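You operate a simulated robot arm through the tools that you are given. There is no shell and no other tool.

You run a simulated robot arm. Do the job below in one go: nothing can be reset, and whatever is moved stays where it is left.

TASK
Put things in order on the top of the sorting table. At the end: the yellow relay from the top of the sorting table stands where the cream e card stood; the purple sock pair stands where the white tags carton stood; the black nozzle stands on top of the orange box; the white tags carton stands where the black nozzle stood; the cream e card stands where the purple sock pair stood; whatever was shut is shut again. Leave all else as you found it, and nothing knocked over.
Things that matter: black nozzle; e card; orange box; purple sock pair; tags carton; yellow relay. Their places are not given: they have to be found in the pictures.

It is judged by the outcome, as a careful person would: the job done as asked, and still so three seconds after it is handed in. It fails if anything else is knocked over, pushed out of place, dropped, spilled or broken.

THE ROBOT
A 6-joint arm with a two-finger gripper, fixed in place. Base frame: the origin is at the foot of the arm, x ahead of it, y to its left, z up; the work surface is at about z = 0. Readings come in cm, rad, newtons and seconds.
With the tool pointing down near the work surface it reaches from about 24 to 62 cm from the base axis. Its first joint turns from -1.152 to 1.152 rad. Payload 1.37 kg.
The TCP is the grasp point between the finger pads, 2.2 cm short of the fingertips. In the tool frame z runs along the fingers and y along their closing line. The gripper opens to 9.2 cm; its body begins 6.5 cm behind the TCP.
Orientation is that of the tool frame in the base frame, as [roll, pitch, yaw] about the fixed x, y, z axes, in that order (R = Rz(yaw) Ry(pitch) Rx(roll)). With the fingers straight down and closing along the base's y, the tool's x points along the base's -x, its y along +y and its z along -z.

THE INTERFACE
- The arm moves only by the tool move_arm. Its arguments are lists of equal length, an entry for each row: "gripper": the gripper command, from -1 (shut) to 1 (fully open), values between in proportion; "xyz": the shift along the tool's x, y, z in cm, a list of three; "angular": the turn, a rotation vector about the tool's x, y, z in rad, a list of three. In form: {"gripper": [gripper, ...], "xyz": [[tx, ty, tz], ...], "angular": [[wx, wy, wz], ...]}. A call has 1 to 20 rows; each row shifts and turns the commanded pose from where the row before left it, along the tool's axes as they then stand. A row lasts 0.2 s, in which the tool goes at most 5 cm and 0.15 rad; a call with a longer step from one row to the next is refused whole, and so is a gripper value outside its range. Where a pose cannot be reached the arm comes as near as it can. A force on the tool above 40 N (or 10 N above the force at the start of the call, whichever is more), or a blocked arm, ends the call early, and 0.2 s more pass. The fingers move at their own pace (about 5.99 cm/s each) and stop on an object; they squeeze with about 26 N. The grip force told is the motor's: it shows also when the fingers shut on nothing. Time passes only in rows, and 0.2 s behind the last, so rows that do not move let the fingers close. It gives the time, the measured TCP pose, the force on the tool (base axes), the opening and the grip force at its end, in the units of the frame above (readings bear some noise), with the torque about the TCP (base axes, N m) and any sound that the robot's microphone picked up.
- Cameras (640 x 400 px; columns grow to the right, rows downward): "scene" is fixed at [0.53, -39.81, 58.81]; the picture's right is [0.92, -0.40, 0.00], its down [-0.19, -0.43, -0.88] and it looks along [0.35, 0.81, -0.47] (base axes); focal length 317 px, centre (320, 200). "wrist" rides on the gripper at [7.1, 1.9, -10.2] in the tool frame; the picture's right is [-0.26, 0.97, 0.00], its down [-0.75, -0.20, -0.62] and it looks along [-0.60, -0.16, 0.78] (tool axes); focal length 280 px, centre (320, 200).
- grab_frame(camera): a new picture of that camera. No time passes.
- probe_pixels(camera, pixels): for up to 12 pixels [column, row] of the newest picture of that camera ("zoom" is the newest enlarged one), the place [x, y, z] in the base frame of the surface seen there, good to about 0.2 cm, but the place of the scene camera against the robot may be out by one fixed shift of up to 2.5 cm in any direction. No time passes.
- inspect(camera, box): a new picture of the part [left, top, right, bottom] of that camera's present view, enlarged. No time passes.
- sign_off(): hands the job in; it is judged then, once.

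Leave the gripper open and the arm clear of the work at the hand-in unless told otherwise.

The tools are called after "Call:" by a JSON object that holds its "op" and its "data". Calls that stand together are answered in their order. move_arm: Moves the arm, as the interface text tells. Its arguments: {"type":"object","properties":{"gripper":{"type":"array"},"xyz":{"type":"array"},"angular":{"type":"array"}},"required":["gripper","xyz","angular"]} The other tools are called the same way: grab_frame (camera) takes a picture; probe_pixels (camera, pixels) gives the place of the surface under pixels of a picture; inspect (camera, box) takes an enlarged picture of a part of a camera's view; sign_off () hands the job in.

At the start:

```text
time: 0.0
tcp_pos: [35.01, 5.58, 37.37]
ee_rot: [3.141, -0.001, 3.142]
wrist_force: [0.3, -0.3, 0.3]
wrist_torque: [0.01, 0.02, 0.01]
finger_gap: 9.19
grip_force: 0.1
```

scene: 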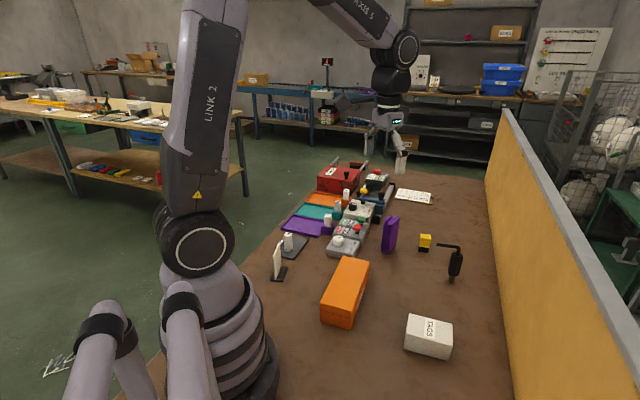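
wrist: 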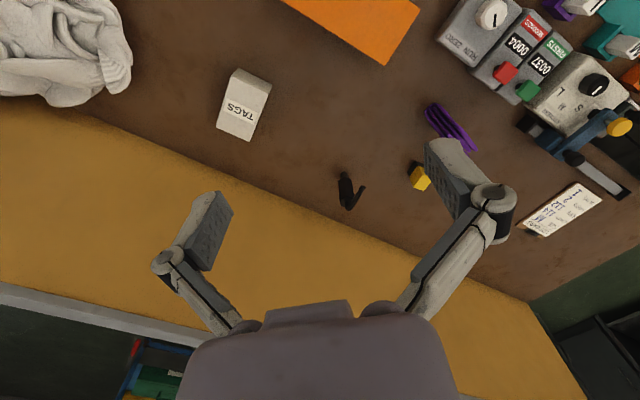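

I can see the orange box, white TAGS carton, black nozzle, yellow relay, and a purple upright item. I'll take a closer look at the table before doing anything.

Call:
{"op": "inspect", "data": {"camera": "scene", "box": [260, 150, 420, 250]}}

Call:
{"op": "inspect", "data": {"camera": "scene", "box": [300, 220, 500, 370]}}

Call:
{"op": "inspect", "data": {"camera": "wrist", "box": [400, 0, 640, 240]}}

Call:
{"op": "inspect", "data": {"camera": "wrist", "box": [200, 50, 480, 225]}}

```text
4.00 times, centred on (340, 200) of scene
```

zoom: 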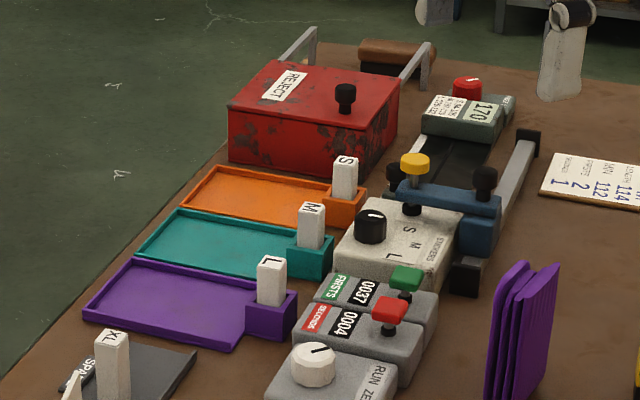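

```text
2.67 times, centred on (400, 295) of scene
```

zoom: 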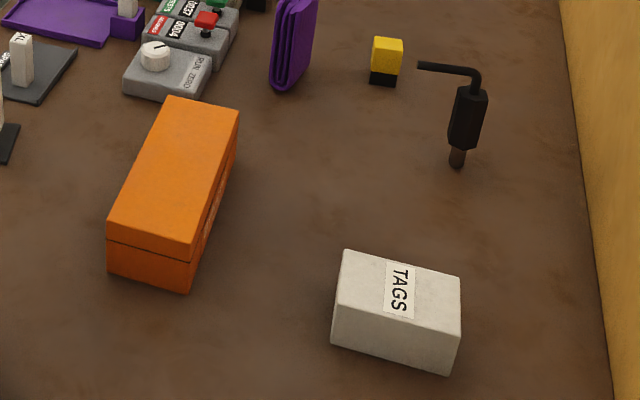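

```text
1.67 times, centred on (520, 120) of wrist
```

zoom: 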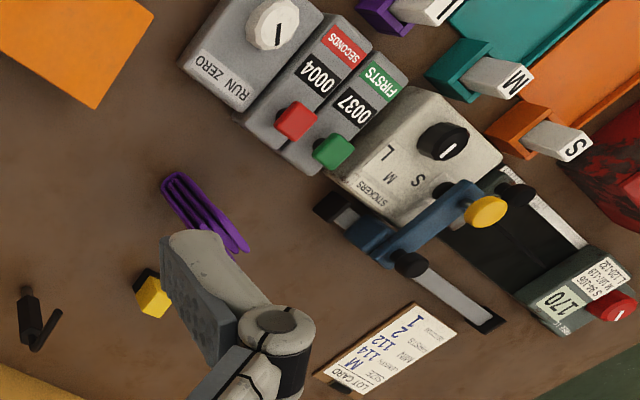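

```text
2.29 times, centred on (340, 138) of wrist
```

zoom: 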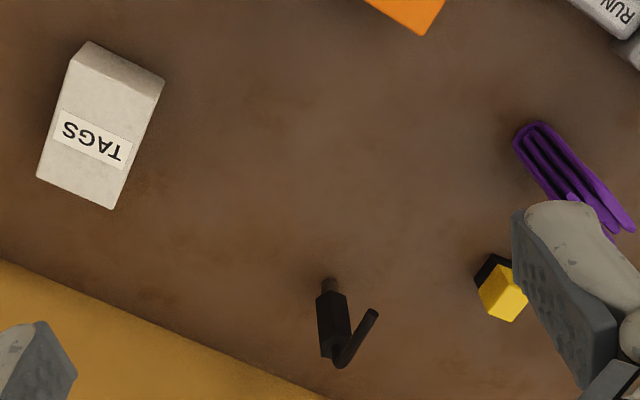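

The e card hasn't shown up yet. I'll zoom in on the pale upright item near (278,258), the flat card near (413,196), and the left side of the table.

Call:
{"op": "inspect", "data": {"camera": "scene", "box": [250, 220, 330, 290]}}

Call:
{"op": "inspect", "data": {"camera": "scene", "box": [370, 160, 470, 230]}}

Call:
{"op": "inspect", "data": {"camera": "scene", "box": [0, 60, 260, 200]}}

Call:
{"op": "inspect", "data": {"camera": "scene", "box": [340, 190, 500, 290]}}

```text
5.71 times, centred on (290, 255) of scene
```

zoom: 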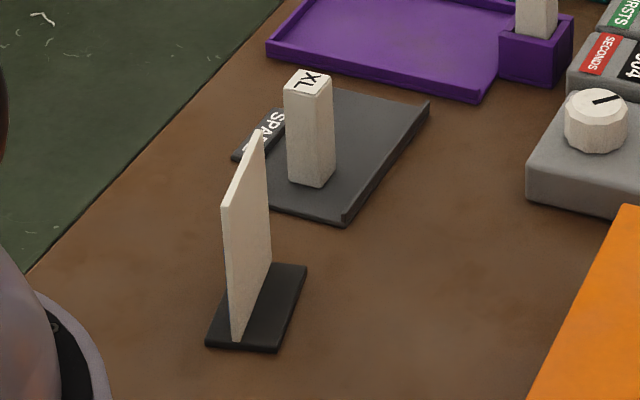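

```text
5.71 times, centred on (420, 195) of scene
```

zoom: 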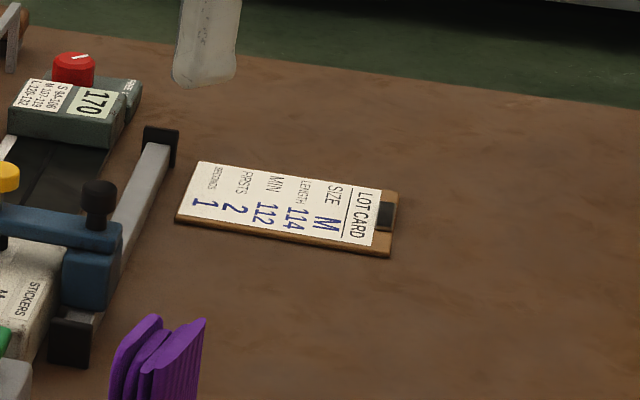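

```text
2.46 times, centred on (130, 130) of scene
```

zoom: 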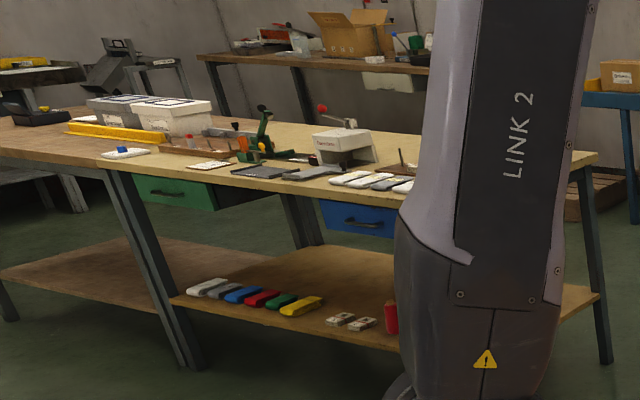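

```text
4.00 times, centred on (420, 240) of scene
```

zoom: 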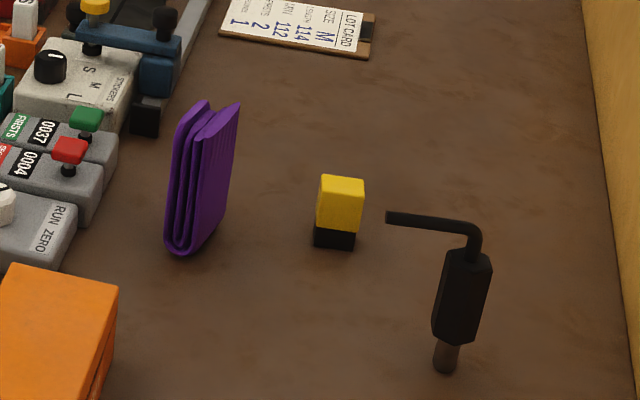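

The cream upright card on a black foot at about (278,258) is probably the e card. I'll probe the items to get their positions from both cameras.

Call:
{"op": "grab_frame", "data": {"camera": "scene"}}

Call:
{"op": "grab_frame", "data": {"camera": "wrist"}}

Call:
{"op": "probe_pixels", "data": {"camera": "scene", "pixels": [[280, 245], [278, 278], [285, 270], [345, 280], [337, 316], [360, 263], [424, 326], [447, 331], [425, 238], [391, 230], [455, 262], [452, 280]]}}

Call:
{"op": "probe_pixels", "data": {"camera": "wrist", "pixels": [[252, 80], [240, 120], [346, 178], [345, 190], [418, 184], [413, 168], [444, 118], [430, 105], [360, 30], [388, 64], [420, 0], [300, 150]]}}

```text
taken
```

scene: 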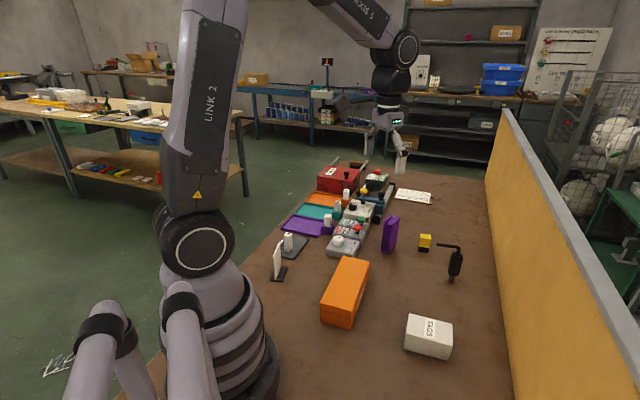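

```text
taken
```

wrist: 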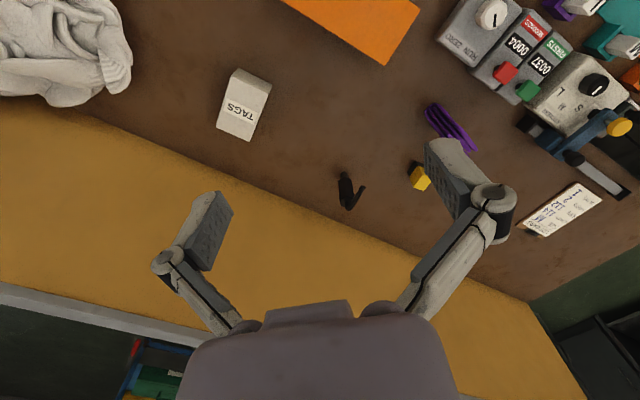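

```text
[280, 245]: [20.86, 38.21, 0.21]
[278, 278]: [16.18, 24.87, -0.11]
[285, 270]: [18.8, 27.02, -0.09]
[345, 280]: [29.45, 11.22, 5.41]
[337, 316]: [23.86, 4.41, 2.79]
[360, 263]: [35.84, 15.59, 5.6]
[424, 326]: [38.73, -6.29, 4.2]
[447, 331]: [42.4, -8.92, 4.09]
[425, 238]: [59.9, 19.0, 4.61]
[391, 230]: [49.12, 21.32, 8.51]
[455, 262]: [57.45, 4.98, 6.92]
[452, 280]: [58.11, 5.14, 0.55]
```

```text
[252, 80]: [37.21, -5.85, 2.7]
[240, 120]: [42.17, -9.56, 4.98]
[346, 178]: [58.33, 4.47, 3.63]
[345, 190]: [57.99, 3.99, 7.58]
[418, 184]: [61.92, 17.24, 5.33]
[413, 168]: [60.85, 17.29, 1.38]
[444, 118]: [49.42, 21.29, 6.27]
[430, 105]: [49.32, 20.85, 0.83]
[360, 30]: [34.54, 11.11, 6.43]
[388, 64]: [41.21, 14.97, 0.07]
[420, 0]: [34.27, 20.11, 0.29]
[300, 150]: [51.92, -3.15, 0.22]
```

The wrist readings put the nozzle near (58,4.5), the relay near (61,17), the socks near (49,21), the carton near (40,-8) and the box near (33,11). I'll move lower and forward at a safe height to see the nozzle, relay and socks close up.

Call:
{"op": "move_arm", "data": {"gripper": [1, 1, 1, 1, 1, 1], "xyz": [[-2.6, 0.6, 2.6], [-2.6, 0.6, 2.6], [-2.6, 0.6, 2.6], [-2.6, 0.6, 2.6], [-2.6, 0.6, 2.6], [0, 0, 0]], "angular": [[0, 0, 0], [0, 0, 0], [0, 0, 0], [0, 0, 0], [0, 0, 0], [0, 0, 0]]}}

Call:
{"op": "grab_frame", "data": {"camera": "wrist"}}

Call:
{"op": "grab_frame", "data": {"camera": "scene"}}

```text
time: 1.4
tcp_pos: [47.99, 8.68, 24.56]
ee_rot: [-3.14, 0.0, 3.141]
wrist_force: [-0.6, 0.4, 0.8]
wrist_torque: [0.0, 0.0, 0.01]
finger_gap: 9.19
grip_force: 0.0
```

```text
taken
```

wrist: 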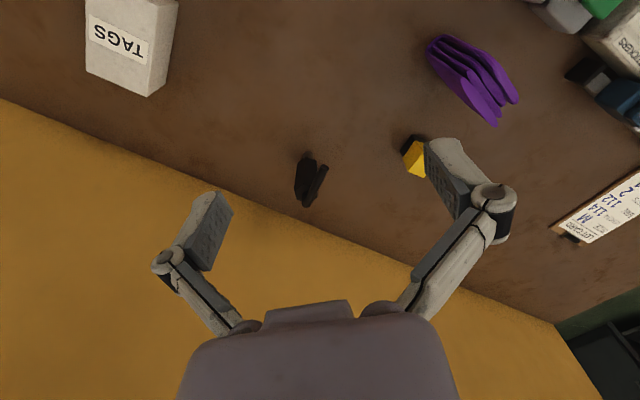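

```text
taken
```

scene: 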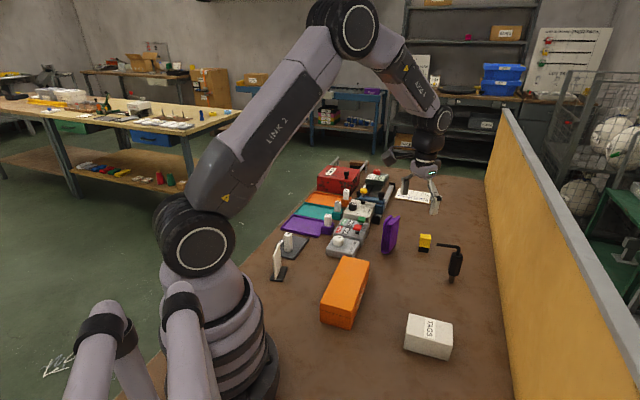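

Now I'll zoom in on the nozzle, relay and socks. I'll also probe the yellow side panel, because the gripper has to clear it near the nozzle.

Call:
{"op": "probe_pixels", "data": {"camera": "wrist", "pixels": [[100, 150], [200, 190], [330, 240], [330, 260], [370, 260], [100, 300], [270, 290], [540, 320], [20, 200], [250, 220], [300, 235], [60, 128]]}}

Call:
{"op": "probe_pixels", "data": {"camera": "scene", "pixels": [[505, 250], [500, 300], [520, 330], [560, 200], [600, 270], [510, 120], [540, 160], [640, 330], [500, 200], [495, 230], [510, 380], [600, 300]]}}

Call:
{"op": "inspect", "data": {"camera": "wrist", "box": [260, 130, 360, 230]}}

Call:
{"op": "inspect", "data": {"camera": "wrist", "box": [380, 20, 540, 190]}}

```text
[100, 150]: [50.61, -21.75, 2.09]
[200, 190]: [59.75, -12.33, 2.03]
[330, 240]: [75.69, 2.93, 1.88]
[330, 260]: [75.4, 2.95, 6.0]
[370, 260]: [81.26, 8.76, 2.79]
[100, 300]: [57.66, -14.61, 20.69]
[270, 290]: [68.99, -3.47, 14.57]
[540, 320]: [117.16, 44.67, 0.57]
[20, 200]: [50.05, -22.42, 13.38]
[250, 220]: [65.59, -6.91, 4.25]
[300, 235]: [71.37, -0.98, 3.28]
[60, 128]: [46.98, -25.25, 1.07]
```

```text
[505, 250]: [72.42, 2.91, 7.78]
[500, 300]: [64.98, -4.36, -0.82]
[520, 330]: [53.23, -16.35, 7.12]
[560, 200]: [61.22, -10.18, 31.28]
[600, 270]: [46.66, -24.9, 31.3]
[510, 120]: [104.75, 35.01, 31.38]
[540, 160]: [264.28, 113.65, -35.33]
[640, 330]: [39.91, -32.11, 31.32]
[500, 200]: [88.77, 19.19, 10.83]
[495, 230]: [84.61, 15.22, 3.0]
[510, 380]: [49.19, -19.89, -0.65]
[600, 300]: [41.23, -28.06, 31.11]
```

```text
4.00 times, centred on (310, 180) of wrist
```

zoom: 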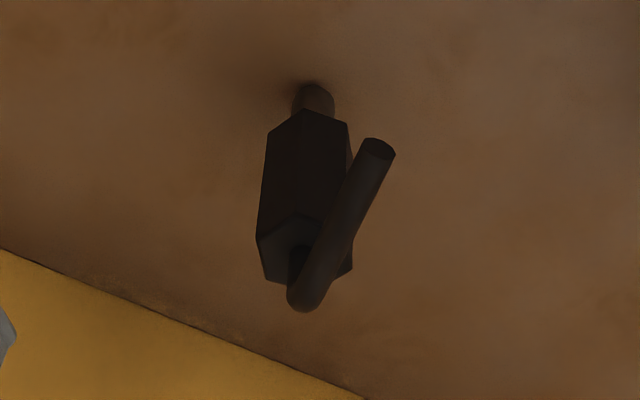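

```text
2.35 times, centred on (460, 105) of wrist
```

zoom: 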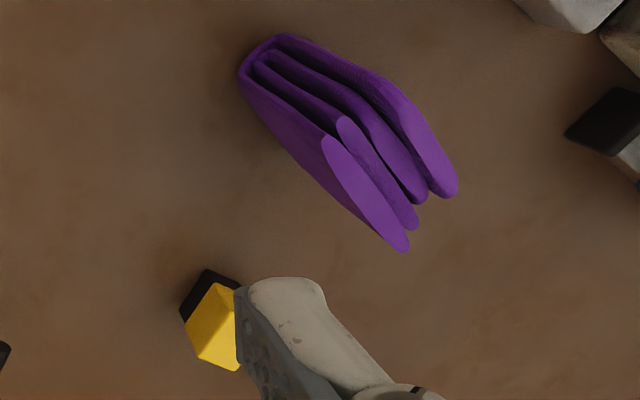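

The wall runs at 45° (x − y ≈ 72.5) and is about 31 cm tall, so it's about 13 cm from the nozzle. Next I'll probe points on the socks and relay in the newest zoom, plus the nozzle in the wrist picture.

Call:
{"op": "probe_pixels", "data": {"camera": "zoom", "pixels": [[250, 70], [285, 42], [300, 140], [360, 210], [375, 70], [440, 160], [350, 140], [395, 175], [215, 320], [225, 350], [190, 310], [205, 275]]}}

Call:
{"op": "probe_pixels", "data": {"camera": "wrist", "pixels": [[309, 153], [309, 165], [302, 180], [301, 195], [308, 197], [316, 183], [323, 170], [306, 202], [297, 188], [311, 155], [313, 190], [320, 176]]}}

```text
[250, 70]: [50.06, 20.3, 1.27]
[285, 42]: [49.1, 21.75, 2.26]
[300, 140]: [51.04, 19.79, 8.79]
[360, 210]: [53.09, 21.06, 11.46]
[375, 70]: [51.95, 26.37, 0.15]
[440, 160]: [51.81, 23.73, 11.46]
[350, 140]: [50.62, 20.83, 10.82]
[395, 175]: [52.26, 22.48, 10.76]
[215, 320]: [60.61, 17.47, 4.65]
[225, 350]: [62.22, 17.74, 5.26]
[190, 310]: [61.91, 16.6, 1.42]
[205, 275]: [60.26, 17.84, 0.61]
```

```text
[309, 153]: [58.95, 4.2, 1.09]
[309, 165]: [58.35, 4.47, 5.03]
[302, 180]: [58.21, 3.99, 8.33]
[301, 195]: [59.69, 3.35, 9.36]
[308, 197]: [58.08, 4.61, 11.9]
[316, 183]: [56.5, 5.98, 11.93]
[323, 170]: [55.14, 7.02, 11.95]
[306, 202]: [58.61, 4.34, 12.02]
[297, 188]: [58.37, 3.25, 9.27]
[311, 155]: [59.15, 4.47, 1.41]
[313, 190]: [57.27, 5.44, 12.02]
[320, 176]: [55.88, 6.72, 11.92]
```

The nozzle stands about 12.5 cm tall. Its hex body is near (59,4) from z≈2 to 9.3, and its bent pipe at z≈12 points along (-0.79,0.61). I'll turn the gripper about 0.65 rad so the pipe lies between the fingers, then hover above the nozzle for a closer look.

Call:
{"op": "move_arm", "data": {"gripper": [1, 1, 1, 1, 1, 1, 1, 1, 1, 1], "xyz": [[0, 0, 0], [0, 0, 0], [0, 0, 0], [0, 0, 0], [0, 0, 0], [-2.2, 0.75, 1.2], [-2.2, 0.75, 1.2], [-2.2, 0.75, 1.2], [-2.2, 0.75, 1.2], [0, 0, 0]], "angular": [[0, 0, 0.13], [0, 0, 0.13], [0, 0, 0.13], [0, 0, 0.13], [0, 0, 0.13], [0, 0, 0], [0, 0, 0], [0, 0, 0], [0, 0, 0], [0, 0, 0]]}}

Call:
{"op": "grab_frame", "data": {"camera": "wrist"}}

Call:
{"op": "inspect", "data": {"camera": "wrist", "box": [250, 60, 410, 200]}}

```text
time: 3.6
tcp_pos: [56.62, 5.44, 19.48]
ee_rot: [-3.141, -0.001, 2.493]
wrist_force: [1.2, 0.8, -0.3]
wrist_torque: [0.05, 0.0, -0.01]
finger_gap: 9.19
grip_force: 0.0
```

```text
taken
```

wrist: 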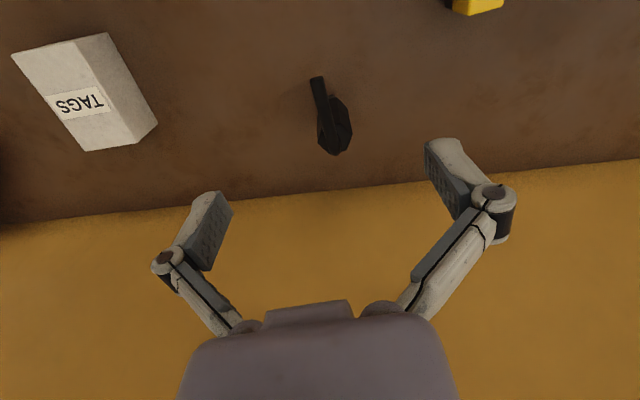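

```text
2.86 times, centred on (330, 130) of wrist
```

zoom: 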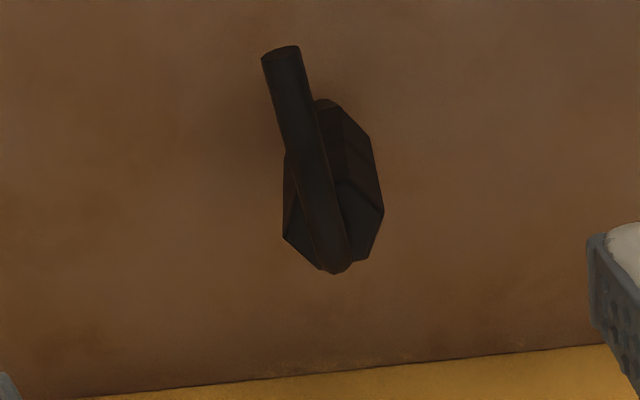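

The gripper now hovers above the nozzle. I'll probe the hex body's top face and edges to find its axis and flats.

Call:
{"op": "probe_pixels", "data": {"camera": "zoom", "pixels": [[287, 236], [318, 266], [379, 212], [366, 256], [370, 140], [340, 110], [330, 160], [350, 195], [343, 266], [290, 190], [360, 230], [300, 240]]}}

Call:
{"op": "inspect", "data": {"camera": "wrist", "box": [300, 70, 364, 166]}}

Call:
{"op": "inspect", "data": {"camera": "scene", "box": [425, 235, 480, 290]}}

```text
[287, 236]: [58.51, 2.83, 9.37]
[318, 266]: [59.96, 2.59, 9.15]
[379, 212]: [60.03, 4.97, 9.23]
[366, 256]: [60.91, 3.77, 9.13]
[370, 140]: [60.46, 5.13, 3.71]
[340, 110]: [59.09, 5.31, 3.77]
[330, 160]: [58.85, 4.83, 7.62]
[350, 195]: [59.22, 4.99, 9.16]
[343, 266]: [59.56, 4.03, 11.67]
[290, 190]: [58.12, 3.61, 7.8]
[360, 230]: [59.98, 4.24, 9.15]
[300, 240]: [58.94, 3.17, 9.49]
```

```text
4.17 times, centred on (332, 118) of wrist
```

zoom: 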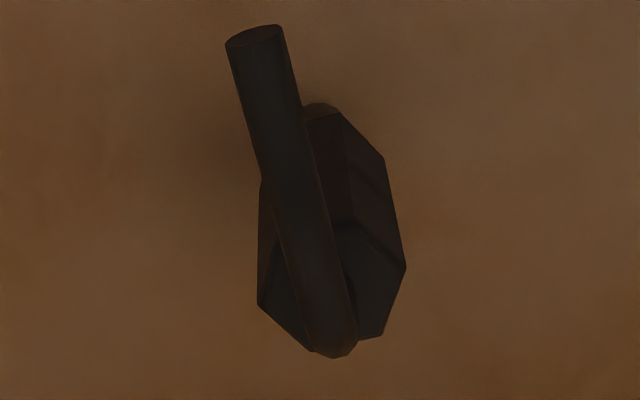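

```text
7.27 times, centred on (452, 262) of scene
```

zoom: 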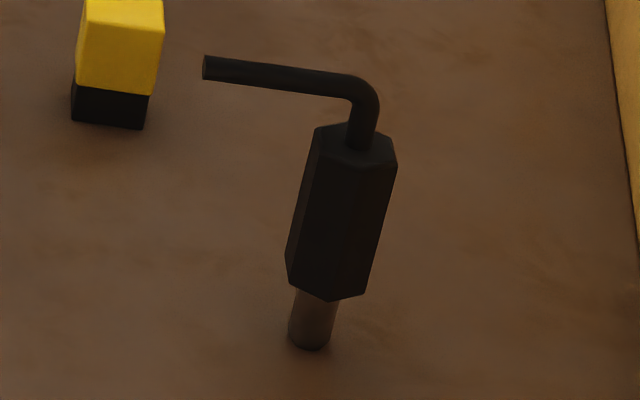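

Fitting the hex puts the nozzle axis near (59.3,3.9), about 2.6 cm across flats, with the pipe along one flat's normal. To grip on flats I'll close along about 82° (yaw ≈ 3.007). I'll turn back 0.514 rad and hover right above at z≈17 to check.

Call:
{"op": "move_arm", "data": {"gripper": [1, 1, 1, 1, 1, 1, 1, 1], "xyz": [[0, 0, 0], [0, 0, 0], [0, 0, 0], [0, 0, 0], [-1.42, -0.58, 1.2], [-1.42, -0.58, 1.2], [0, 0, 0], [0, 0, 0]], "angular": [[0, 0, -0.1285], [0, 0, -0.1285], [0, 0, -0.1285], [0, 0, -0.1285], [0, 0, 0], [0, 0, 0], [0, 0, 0], [0, 0, 0]]}}

Call:
{"op": "inspect", "data": {"camera": "wrist", "box": [270, 80, 400, 200]}}

Call:
{"op": "grab_frame", "data": {"camera": "wrist"}}

Call:
{"op": "grab_frame", "data": {"camera": "scene"}}

```text
time: 5.4
tcp_pos: [59.3, 3.93, 17.31]
ee_rot: [-3.141, -0.001, 3.005]
wrist_force: [0.3, 0.3, -0.3]
wrist_torque: [-0.02, 0.0, -0.01]
finger_gap: 9.18
grip_force: 0.0
```

```text
3.33 times, centred on (335, 140) of wrist
```

zoom: 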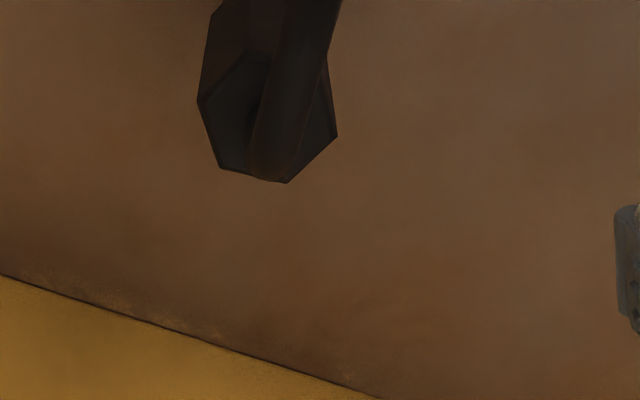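

```text
taken
```

wrist: 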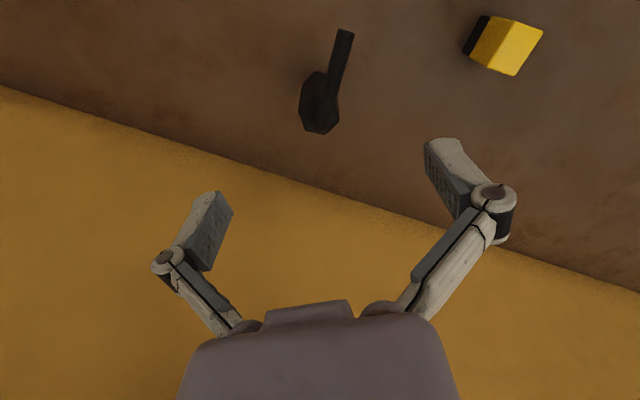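

```text
taken
```

scene: 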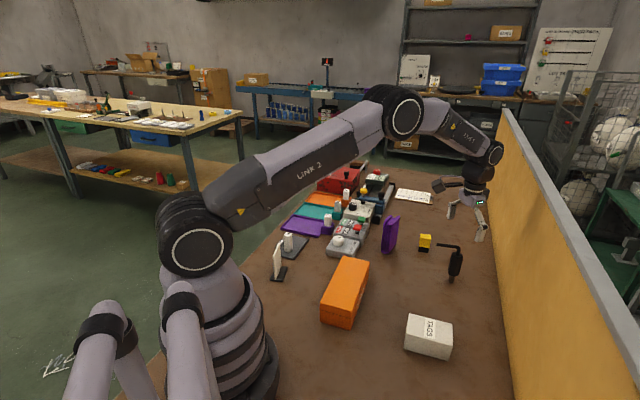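

I'll probe the hex vertices again from this view to confirm the axis.

Call:
{"op": "probe_pixels", "data": {"camera": "zoom", "pixels": [[201, 100], [222, 164], [285, 179], [333, 134], [326, 70], [230, 130], [310, 140], [250, 160], [240, 60], [215, 40], [290, 100], [262, 178]]}}

Call:
{"op": "inspect", "data": {"camera": "wrist", "box": [280, 20, 376, 140]}}

```text
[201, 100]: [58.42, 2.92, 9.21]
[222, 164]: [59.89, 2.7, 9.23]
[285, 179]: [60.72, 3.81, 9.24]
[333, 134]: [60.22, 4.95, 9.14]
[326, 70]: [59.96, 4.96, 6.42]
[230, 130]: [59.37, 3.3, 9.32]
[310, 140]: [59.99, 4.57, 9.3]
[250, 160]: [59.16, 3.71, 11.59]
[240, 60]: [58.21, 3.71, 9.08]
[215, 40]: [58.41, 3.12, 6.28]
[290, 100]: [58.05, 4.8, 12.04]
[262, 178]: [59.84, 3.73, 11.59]
```

```text
3.33 times, centred on (328, 80) of wrist
```

zoom: 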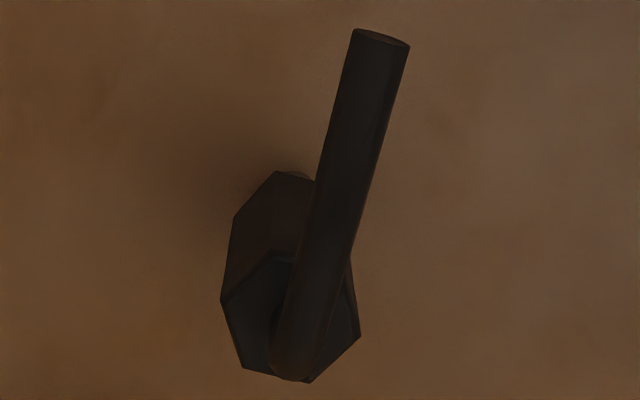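

The axis is confirmed at about (59.33,3.93), and the TCP sits right above it. I'll go straight down to z≈7 with the fingers open, around the hex body.

Call:
{"op": "move_arm", "data": {"gripper": [1, 1, 1, 1, 1, 1, 1, 1, 1], "xyz": [[0, 0, 1.5], [0, 0, 1.5], [0, 0, 1.5], [0, 0, 1.5], [0, 0, 1.4], [0, 0, 1.4], [0, 0, 1.4], [0, 0, 0], [0, 0, 0]], "angular": [[0, 0, 0], [0, 0, 0], [0, 0, 0], [0, 0, 0], [0, 0, 0], [0, 0, 0], [0, 0, 0], [0, 0, 0], [0, 0, 0]]}}

Call:
{"op": "grab_frame", "data": {"camera": "wrist"}}

Call:
{"op": "inspect", "data": {"camera": "scene", "box": [400, 190, 520, 300]}}

```text
time: 7.4
tcp_pos: [59.49, 3.96, 6.76]
ee_rot: [-3.141, 0.001, 3.005]
wrist_force: [-0.4, 0.5, 0.5]
wrist_torque: [0.0, 0.04, 0.02]
finger_gap: 9.19
grip_force: 0.1
```

```text
taken
```

wrist: 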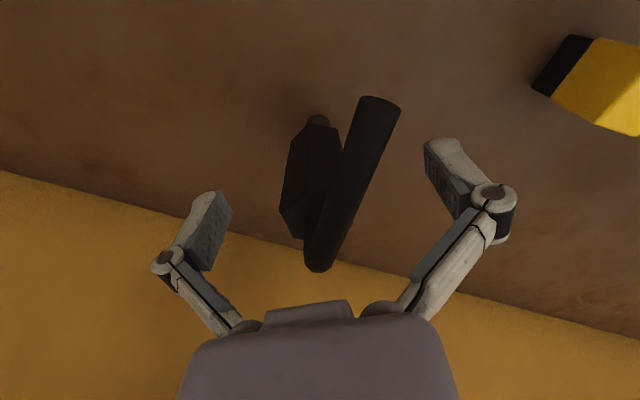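

```text
3.64 times, centred on (460, 245) of scene
```

zoom: 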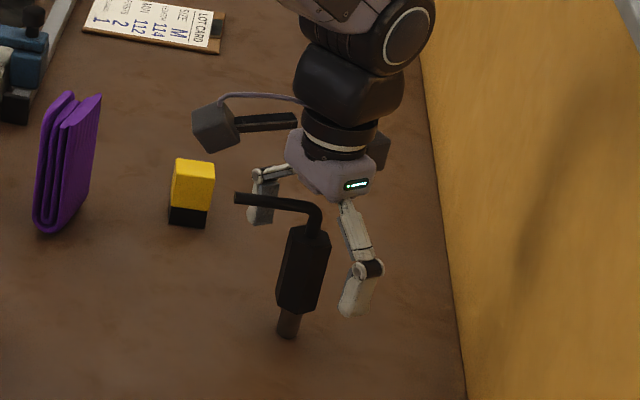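

The body sits between the pads and the palm clears the pipe. I'll close the fingers now with no arm motion.

Call:
{"op": "move_arm", "data": {"gripper": [-0.2, -0.2, -0.2, -1, -1, -1, -1], "xyz": [[0, 0, 0], [0, 0, 0], [0, 0, 0], [0, 0, 0], [0, 0, 0], [0, 0, 0], [0, 0, 0]], "angular": [[0, 0, 0], [0, 0, 0], [0, 0, 0], [0, 0, 0], [0, 0, 0], [0, 0, 0], [0, 0, 0]]}}

Call:
{"op": "grab_frame", "data": {"camera": "wrist"}}

Call:
{"op": "inspect", "data": {"camera": "scene", "box": [400, 190, 520, 300]}}

```text
time: 9.0
tcp_pos: [59.51, 3.98, 6.8]
ee_rot: [-3.141, 0.002, 3.004]
wrist_force: [0.4, -0.4, 0.3]
wrist_torque: [-0.01, 0.06, 0.01]
finger_gap: 2.51
grip_force: 25.7
```

```text
taken
```

wrist: 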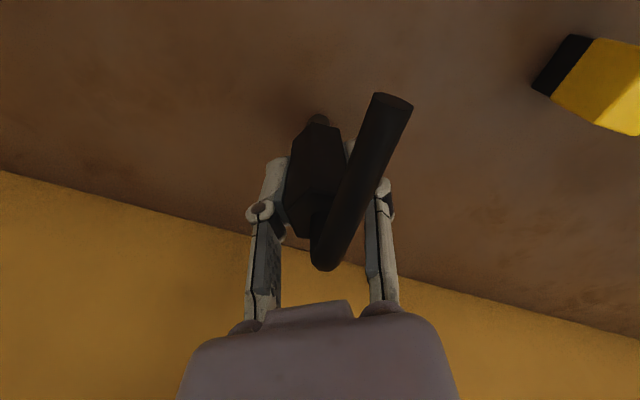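

```text
3.64 times, centred on (460, 245) of scene
```

zoom: 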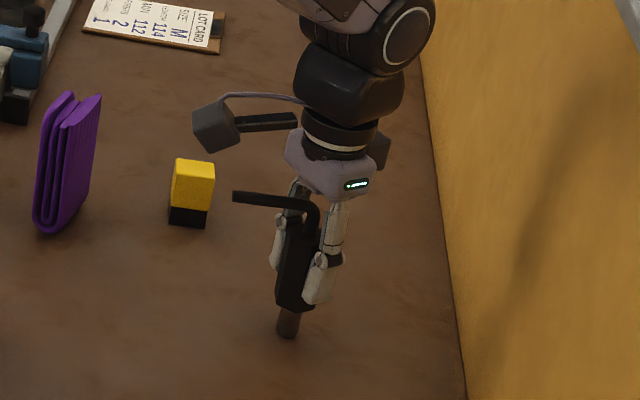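

The fingers hold the flats at 2.51 cm with 25.7 N. Now I'll lift straight up, slowly at first.

Call:
{"op": "move_arm", "data": {"gripper": [-1, -1, -1, -1, -1, -1, -1, -1, -1], "xyz": [[0, 0, -0.5], [0, 0, -1], [0, 0, -1.5], [0, 0, -2.5], [0, 0, -2.5], [0, 0, -2.5], [0, 0, -2.5], [0, 0, -2], [0, 0, 0]], "angular": [[0, 0, 0], [0, 0, 0], [0, 0, 0], [0, 0, 0], [0, 0, 0], [0, 0, 0], [0, 0, 0], [0, 0, 0], [0, 0, 0]]}}

Call:
{"op": "grab_frame", "data": {"camera": "wrist"}}

Call:
{"op": "grab_frame", "data": {"camera": "scene"}}

```text
time: 11.0
tcp_pos: [59.5, 4.16, 22.13]
ee_rot: [3.141, 0.0, 3.004]
wrist_force: [0.0, -1.5, -0.5]
wrist_torque: [0.0, 0.0, 0.01]
finger_gap: 2.52
grip_force: 25.8
```

```text
taken
```

wrist: 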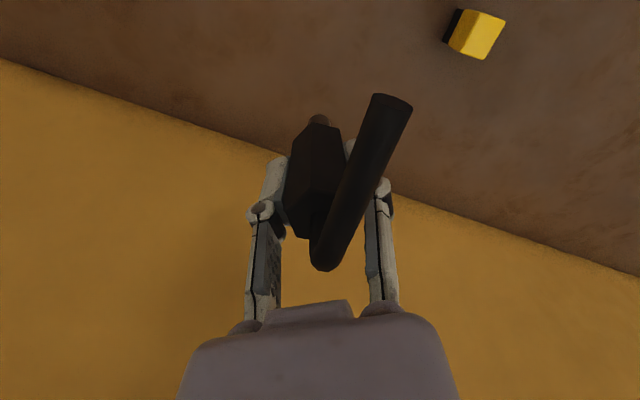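

```text
taken
```

scene: 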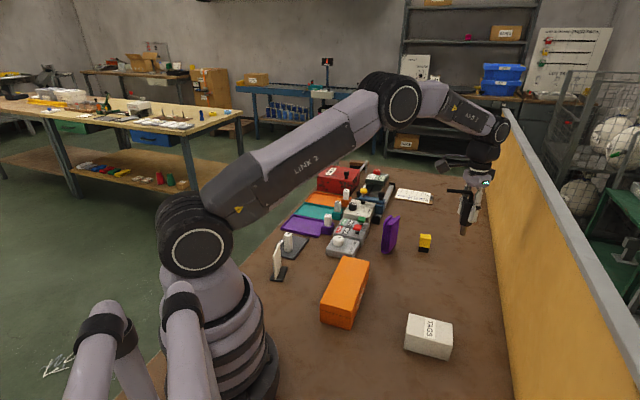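

The nozzle hangs upright and firm. I'll swing it back at height (z≈26) toward the orange box and look at the box's top.

Call:
{"op": "move_arm", "data": {"gripper": [-1, -1, -1, -1, -1, -1, -1, -1, -1, -1, -1, -1], "xyz": [[1.5, 0, -0.5], [3, 0, -0.5], [3.5, 0, -0.5], [3.6, 0, -0.5], [3.6, 0, -0.5], [3.6, 0, -0.5], [3.5, 0, -0.5], [3.5, 0, -0.5], [3, 0, 0], [1.5, 0, 0], [0, 0, 0], [0, 0, 0]], "angular": [[0, 0, 0], [0, 0, 0], [0, 0, 0], [0, 0, 0], [0, 0, 0], [0, 0, 0], [0, 0, 0], [0, 0, 0], [0, 0, 0], [0, 0, 0], [0, 0, 0], [0, 0, 0]]}}

Call:
{"op": "grab_frame", "data": {"camera": "wrist"}}

Call:
{"op": "grab_frame", "data": {"camera": "scene"}}

```text
time: 13.6
tcp_pos: [29.22, 8.02, 25.88]
ee_rot: [-3.141, 0.001, 3.008]
wrist_force: [0.7, 0.9, -0.7]
wrist_torque: [0.04, -0.02, 0.01]
finger_gap: 2.5
grip_force: 26.7
```

```text
taken
```

wrist: 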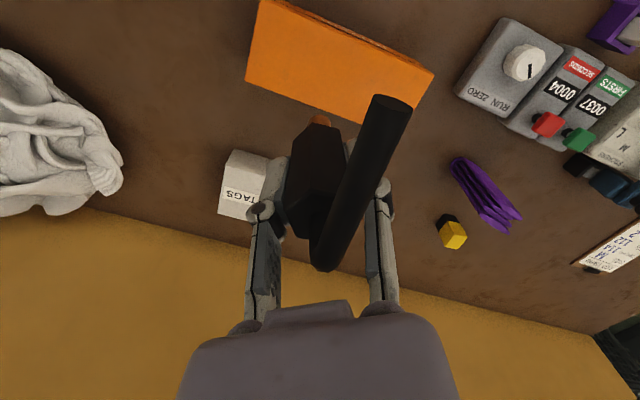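

```text
taken
```

scene: 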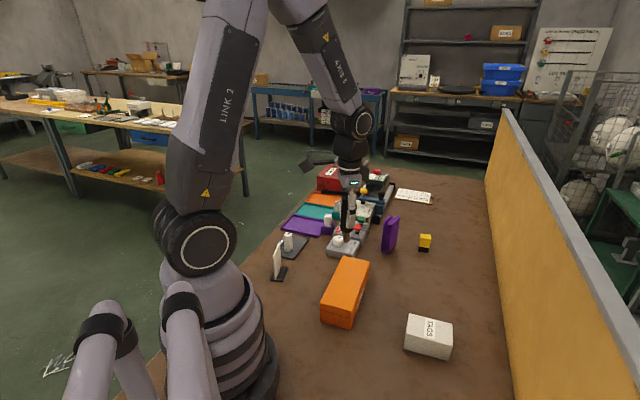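

I'll probe the box's top corners in both pictures to find its centre, its height, and the scene camera's offset.

Call:
{"op": "probe_pixels", "data": {"camera": "wrist", "pixels": [[250, 80], [262, 8], [300, 70], [340, 40], [370, 90], [425, 75], [400, 70], [280, 100], [350, 60], [235, 215], [225, 180], [262, 165]]}}

Call:
{"op": "inspect", "data": {"camera": "scene", "box": [310, 245, 385, 335]}}

Call:
{"op": "inspect", "data": {"camera": "wrist", "box": [220, 0, 440, 140]}}

```text
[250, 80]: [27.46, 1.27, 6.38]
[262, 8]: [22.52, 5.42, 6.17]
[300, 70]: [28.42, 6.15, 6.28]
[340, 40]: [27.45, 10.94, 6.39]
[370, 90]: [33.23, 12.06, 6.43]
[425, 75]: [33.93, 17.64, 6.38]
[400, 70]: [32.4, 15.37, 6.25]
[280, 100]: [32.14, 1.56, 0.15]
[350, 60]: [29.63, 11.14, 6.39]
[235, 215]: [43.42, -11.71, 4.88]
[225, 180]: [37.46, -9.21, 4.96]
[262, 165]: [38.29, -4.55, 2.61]
```

```text
4.44 times, centred on (348, 290) of scene
```

zoom: 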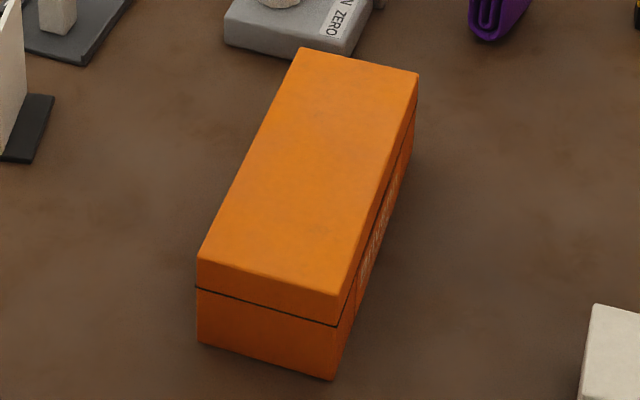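

```text
2.86 times, centred on (330, 70) of wrist
```

zoom: 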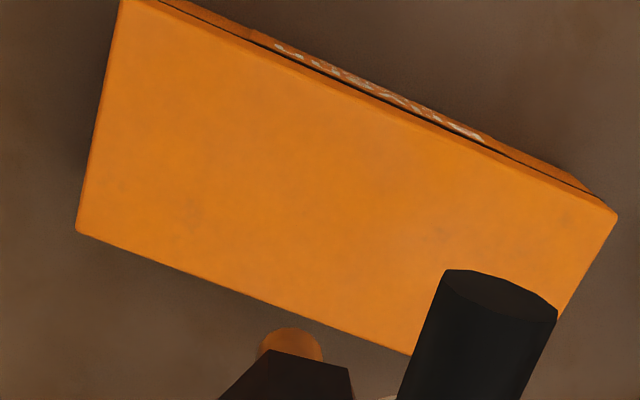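

Call:
{"op": "probe_pixels", "data": {"camera": "zoom", "pixels": [[80, 228], [126, 4], [611, 214], [556, 314], [406, 350], [320, 180], [200, 270], [300, 60], [500, 160], [100, 110], [590, 260], [250, 295]]}}

Call:
{"op": "probe_pixels", "data": {"camera": "scene", "pixels": [[345, 280], [341, 260], [369, 264], [352, 314], [323, 305], [349, 258], [408, 318], [451, 328], [406, 350], [432, 330], [446, 350], [425, 236]]}}

```text
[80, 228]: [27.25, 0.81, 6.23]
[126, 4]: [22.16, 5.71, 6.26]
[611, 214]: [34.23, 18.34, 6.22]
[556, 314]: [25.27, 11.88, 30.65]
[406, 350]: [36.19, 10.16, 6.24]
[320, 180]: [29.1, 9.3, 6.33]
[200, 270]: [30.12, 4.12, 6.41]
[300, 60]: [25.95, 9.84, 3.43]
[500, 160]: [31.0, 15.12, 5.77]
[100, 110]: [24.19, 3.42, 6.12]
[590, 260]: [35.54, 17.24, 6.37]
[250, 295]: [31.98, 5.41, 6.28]
```

```text
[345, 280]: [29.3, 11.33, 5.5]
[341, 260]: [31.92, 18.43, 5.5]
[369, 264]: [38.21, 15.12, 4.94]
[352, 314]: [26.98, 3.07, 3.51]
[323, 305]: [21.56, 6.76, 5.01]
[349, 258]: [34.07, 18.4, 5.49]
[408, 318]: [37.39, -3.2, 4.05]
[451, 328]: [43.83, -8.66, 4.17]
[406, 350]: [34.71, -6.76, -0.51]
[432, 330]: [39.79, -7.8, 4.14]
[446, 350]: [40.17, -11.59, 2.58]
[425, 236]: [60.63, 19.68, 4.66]
```

The box top is at z≈6.35, with corners (27.25,0.8), (22.1,5.7), (34.3,18.4), so its centre is about (30.75,9.6). The nozzle's foot is about 6.7 cm below the TCP, so it should land at TCP z≈13.05. I'll move over the centre and lower to just above that.

Call:
{"op": "move_arm", "data": {"gripper": [-1, -1, -1, -1, -1, -1, -1, -1, -1, -1], "xyz": [[-0.65, 0.88, 0], [-0.65, 0.88, 0], [0, 0, 2], [0, 0, 2.5], [0, 0, 2.5], [0, 0, 2], [0, 0, 1.3], [0, 0, 1], [0, 0, 0], [0, 0, 0]], "angular": [[0, 0, 0], [0, 0, 0], [0, 0, 0], [0, 0, 0], [0, 0, 0], [0, 0, 0], [0, 0, 0], [0, 0, 0], [0, 0, 0], [0, 0, 0]]}}

Call:
{"op": "grab_frame", "data": {"camera": "wrist"}}

Call:
{"op": "inspect", "data": {"camera": "scene", "box": [280, 180, 420, 340]}}

```text
time: 15.8
tcp_pos: [31.01, 9.65, 14.74]
ee_rot: [-3.141, 0.0, 3.005]
wrist_force: [-0.1, -0.1, -1.3]
wrist_torque: [-0.01, -0.01, -0.03]
finger_gap: 2.51
grip_force: 26.0
```

```text
taken
```

wrist: 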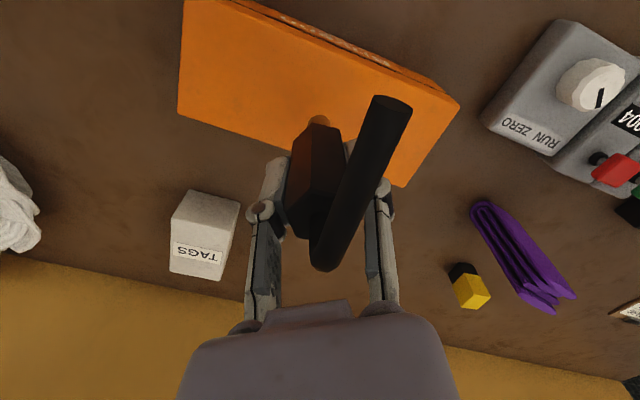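

```text
2.50 times, centred on (350, 260) of scene
```

zoom: 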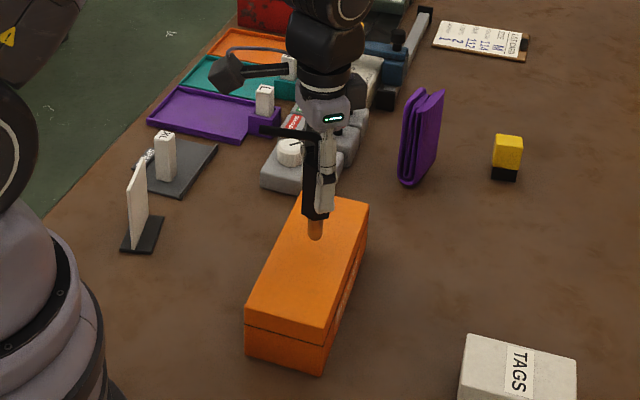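

The stem is above the box's middle. I'll lower it in small steps and watch the vertical force.

Call:
{"op": "move_arm", "data": {"gripper": [-1, -1, -1, -1, -1, -1], "xyz": [[0, 0, 0.5], [0, 0, 0.4], [0, 0, 0.3], [0, 0, 0.2], [0, 0, 0.1], [0, 0, 0]], "angular": [[0, 0, 0], [0, 0, 0], [0, 0, 0], [0, 0, 0], [0, 0, 0], [0, 0, 0]]}}

Call:
{"op": "inspect", "data": {"camera": "scene", "box": [320, 220, 380, 290]}}

```text
time: 17.2
tcp_pos: [30.99, 9.7, 13.19]
ee_rot: [3.141, 0.0, 3.005]
wrist_force: [0.4, 0.1, -0.3]
wrist_torque: [0.04, -0.03, 0.04]
finger_gap: 2.52
grip_force: 26.1
```

```text
5.71 times, centred on (350, 255) of scene
```

zoom: 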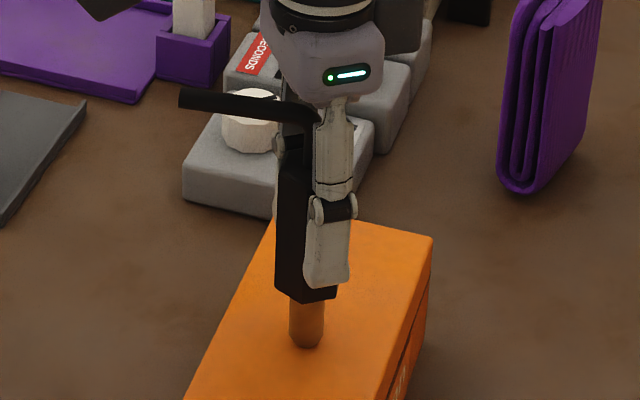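

No contact yet. I'll take finer 0.1 cm steps.

Call:
{"op": "move_arm", "data": {"gripper": [-1, -1], "xyz": [[0, 0, 0.1], [0, 0, 0]], "angular": [[0, 0, 0], [0, 0, 0]]}}

Call:
{"op": "move_arm", "data": {"gripper": [-1, -1], "xyz": [[0, 0, 0.1], [0, 0, 0]], "angular": [[0, 0, 0], [0, 0, 0]]}}

```text
time: 17.8
tcp_pos: [30.95, 9.82, 12.95]
ee_rot: [3.141, 0.0, 3.005]
wrist_force: [1.1, 0.4, -0.9]
wrist_torque: [-0.01, -0.01, 0.02]
finger_gap: 2.5
grip_force: 26.5
```

```text
time: 18.4
tcp_pos: [30.91, 9.77, 13.09]
ee_rot: [3.141, 0.002, 3.004]
wrist_force: [-1.3, -1.1, 15.7]
wrist_torque: [-0.05, 0.1, 0.02]
finger_gap: 2.51
grip_force: 26.1
```

Contact shows as a 15.7 N upward force. I'll ease off slightly, then open the fingers in place.

Call:
{"op": "move_arm", "data": {"gripper": [-1, -1, -0.4, -0.3, 0, 0.5, 1, 1, 1], "xyz": [[0, 0, -0.07], [0, 0, 0], [0, 0, 0], [0, 0, 0], [0, 0, 0], [0, 0, 0], [0, 0, 0], [0, 0, 0], [0, 0, 0]], "angular": [[0, 0, 0], [0, 0, 0], [0, 0, 0], [0, 0, 0], [0, 0, 0], [0, 0, 0], [0, 0, 0], [0, 0, 0], [0, 0, 0]]}}

Call:
{"op": "grab_frame", "data": {"camera": "wrist"}}

Call:
{"op": "inspect", "data": {"camera": "scene", "box": [310, 200, 390, 290]}}

```text
time: 20.4
tcp_pos: [31.04, 9.6, 13.11]
ee_rot: [-3.14, -0.001, 3.005]
wrist_force: [0.2, -0.5, 0.2]
wrist_torque: [-0.01, 0.01, 0.01]
finger_gap: 9.19
grip_force: 0.0
```

```text
taken
```

wrist: 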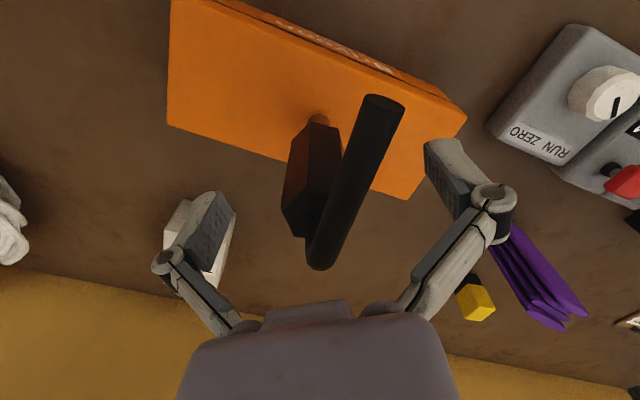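

```text
4.44 times, centred on (350, 245) of scene
```

zoom: 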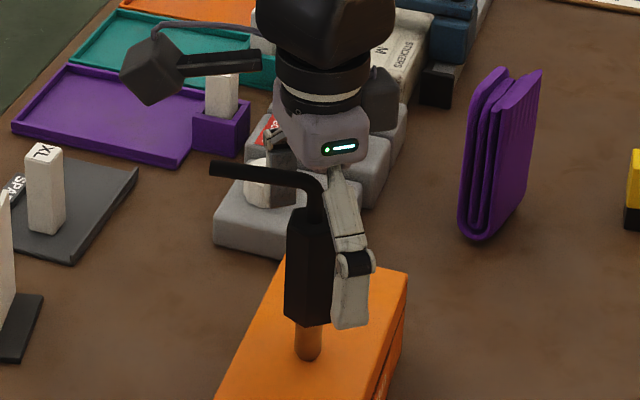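

The nozzle stands by itself on the box. I'll raise the gripper straight up until it's clear of the pipe.

Call:
{"op": "move_arm", "data": {"gripper": [1, 1, 1, 1, 1, 1, 1, 1], "xyz": [[0, 0, -1], [0, 0, -1.5], [0, 0, -2], [0, 0, -2], [0, 0, -3], [0, 0, -3], [0, 0, -3], [0, 0, 0]], "angular": [[0, 0, 0], [0, 0, 0], [0, 0, 0], [0, 0, 0], [0, 0, 0], [0, 0, 0], [0, 0, 0], [0, 0, 0]]}}

Call:
{"op": "grab_frame", "data": {"camera": "wrist"}}

Call:
{"op": "grab_frame", "data": {"camera": "scene"}}

```text
time: 22.2
tcp_pos: [30.84, 9.92, 28.71]
ee_rot: [3.14, 0.002, 3.004]
wrist_force: [0.2, 0.8, -0.2]
wrist_torque: [0.0, -0.03, -0.02]
finger_gap: 9.2
grip_force: 0.1
```

```text
taken
```

wrist: 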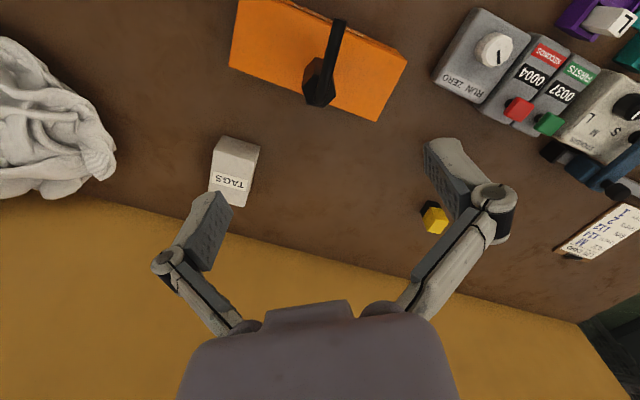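

```text
taken
```

scene: 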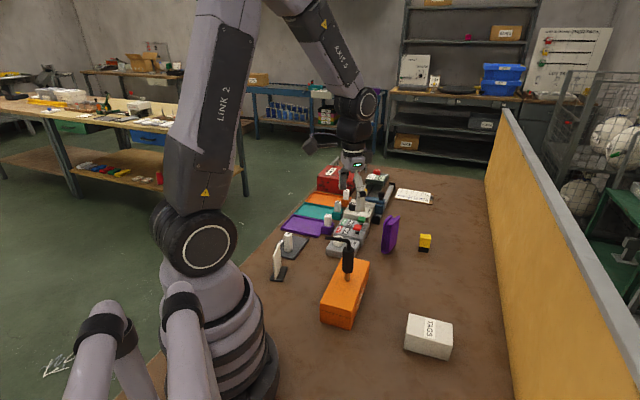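

The nozzle stands steady on the box at scene (347,258). The tags carton is next, so I'll move above and behind it for a close view.

Call:
{"op": "move_arm", "data": {"gripper": [1, 1, 1, 1, 1, 1, 1], "xyz": [[-0.5, -2.5, 0], [-1, -3.5, 0], [-1, -3.5, 0], [-1, -3, 1.5], [-1, -2, 2], [0, 0, 2], [0, 0, 0]], "angular": [[0, 0, 0], [0, 0, 0], [0, 0, 0], [0, 0, 0], [0, 0, 0], [0, 0, 0], [0, 0, 0]]}}

Call:
{"op": "grab_frame", "data": {"camera": "wrist"}}

Call:
{"op": "inspect", "data": {"camera": "wrist", "box": [230, 20, 410, 180]}}

```text
time: 23.8
tcp_pos: [33.33, -5.24, 23.16]
ee_rot: [3.141, 0.0, 3.005]
wrist_force: [0.3, -0.3, -0.5]
wrist_torque: [0.03, 0.0, 0.03]
finger_gap: 9.2
grip_force: 0.1
```

```text
taken
```

wrist: 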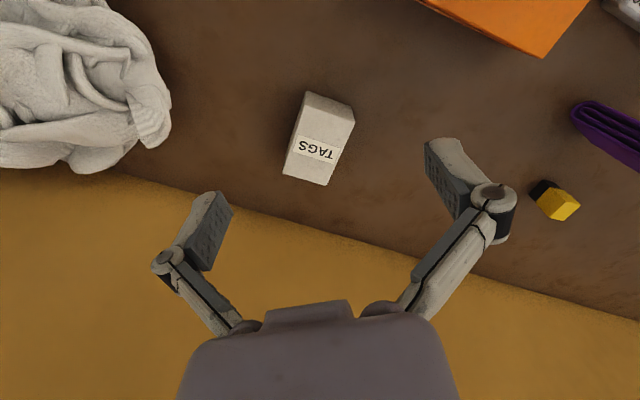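

```text
2.50 times, centred on (320, 100) of wrist
```

zoom: 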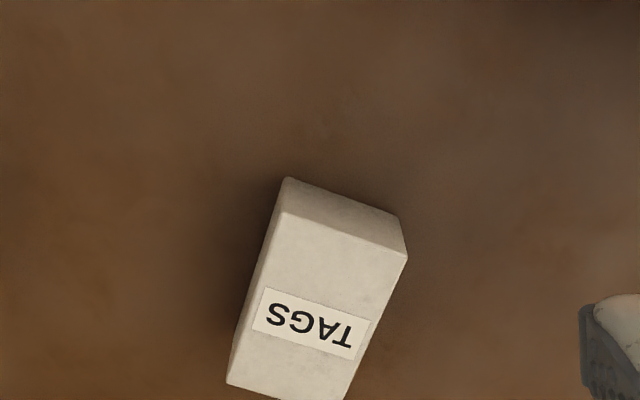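

I'll probe the carton's top corners and base edge.

Call:
{"op": "probe_pixels", "data": {"camera": "wrist", "pixels": [[306, 107], [353, 123], [286, 174], [326, 183], [318, 145], [309, 95], [350, 107], [298, 140], [340, 155], [330, 115], [306, 178], [330, 100]]}}

Call:
{"op": "inspect", "data": {"camera": "wrist", "box": [250, 80, 400, 200]}}

```text
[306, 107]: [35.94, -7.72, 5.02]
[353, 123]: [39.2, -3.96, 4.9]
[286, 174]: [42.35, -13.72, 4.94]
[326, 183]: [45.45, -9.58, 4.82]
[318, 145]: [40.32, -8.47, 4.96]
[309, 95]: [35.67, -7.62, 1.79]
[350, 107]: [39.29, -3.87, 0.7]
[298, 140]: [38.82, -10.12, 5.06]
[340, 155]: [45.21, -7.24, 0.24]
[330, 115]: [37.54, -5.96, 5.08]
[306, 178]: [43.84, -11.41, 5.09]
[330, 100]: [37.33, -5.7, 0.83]
```

```text
3.33 times, centred on (325, 140) of wrist
```

zoom: 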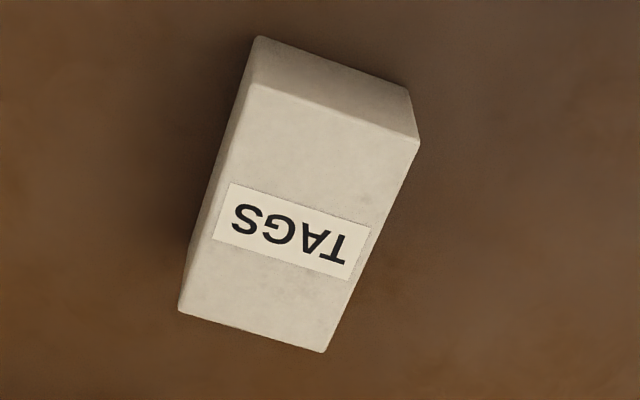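

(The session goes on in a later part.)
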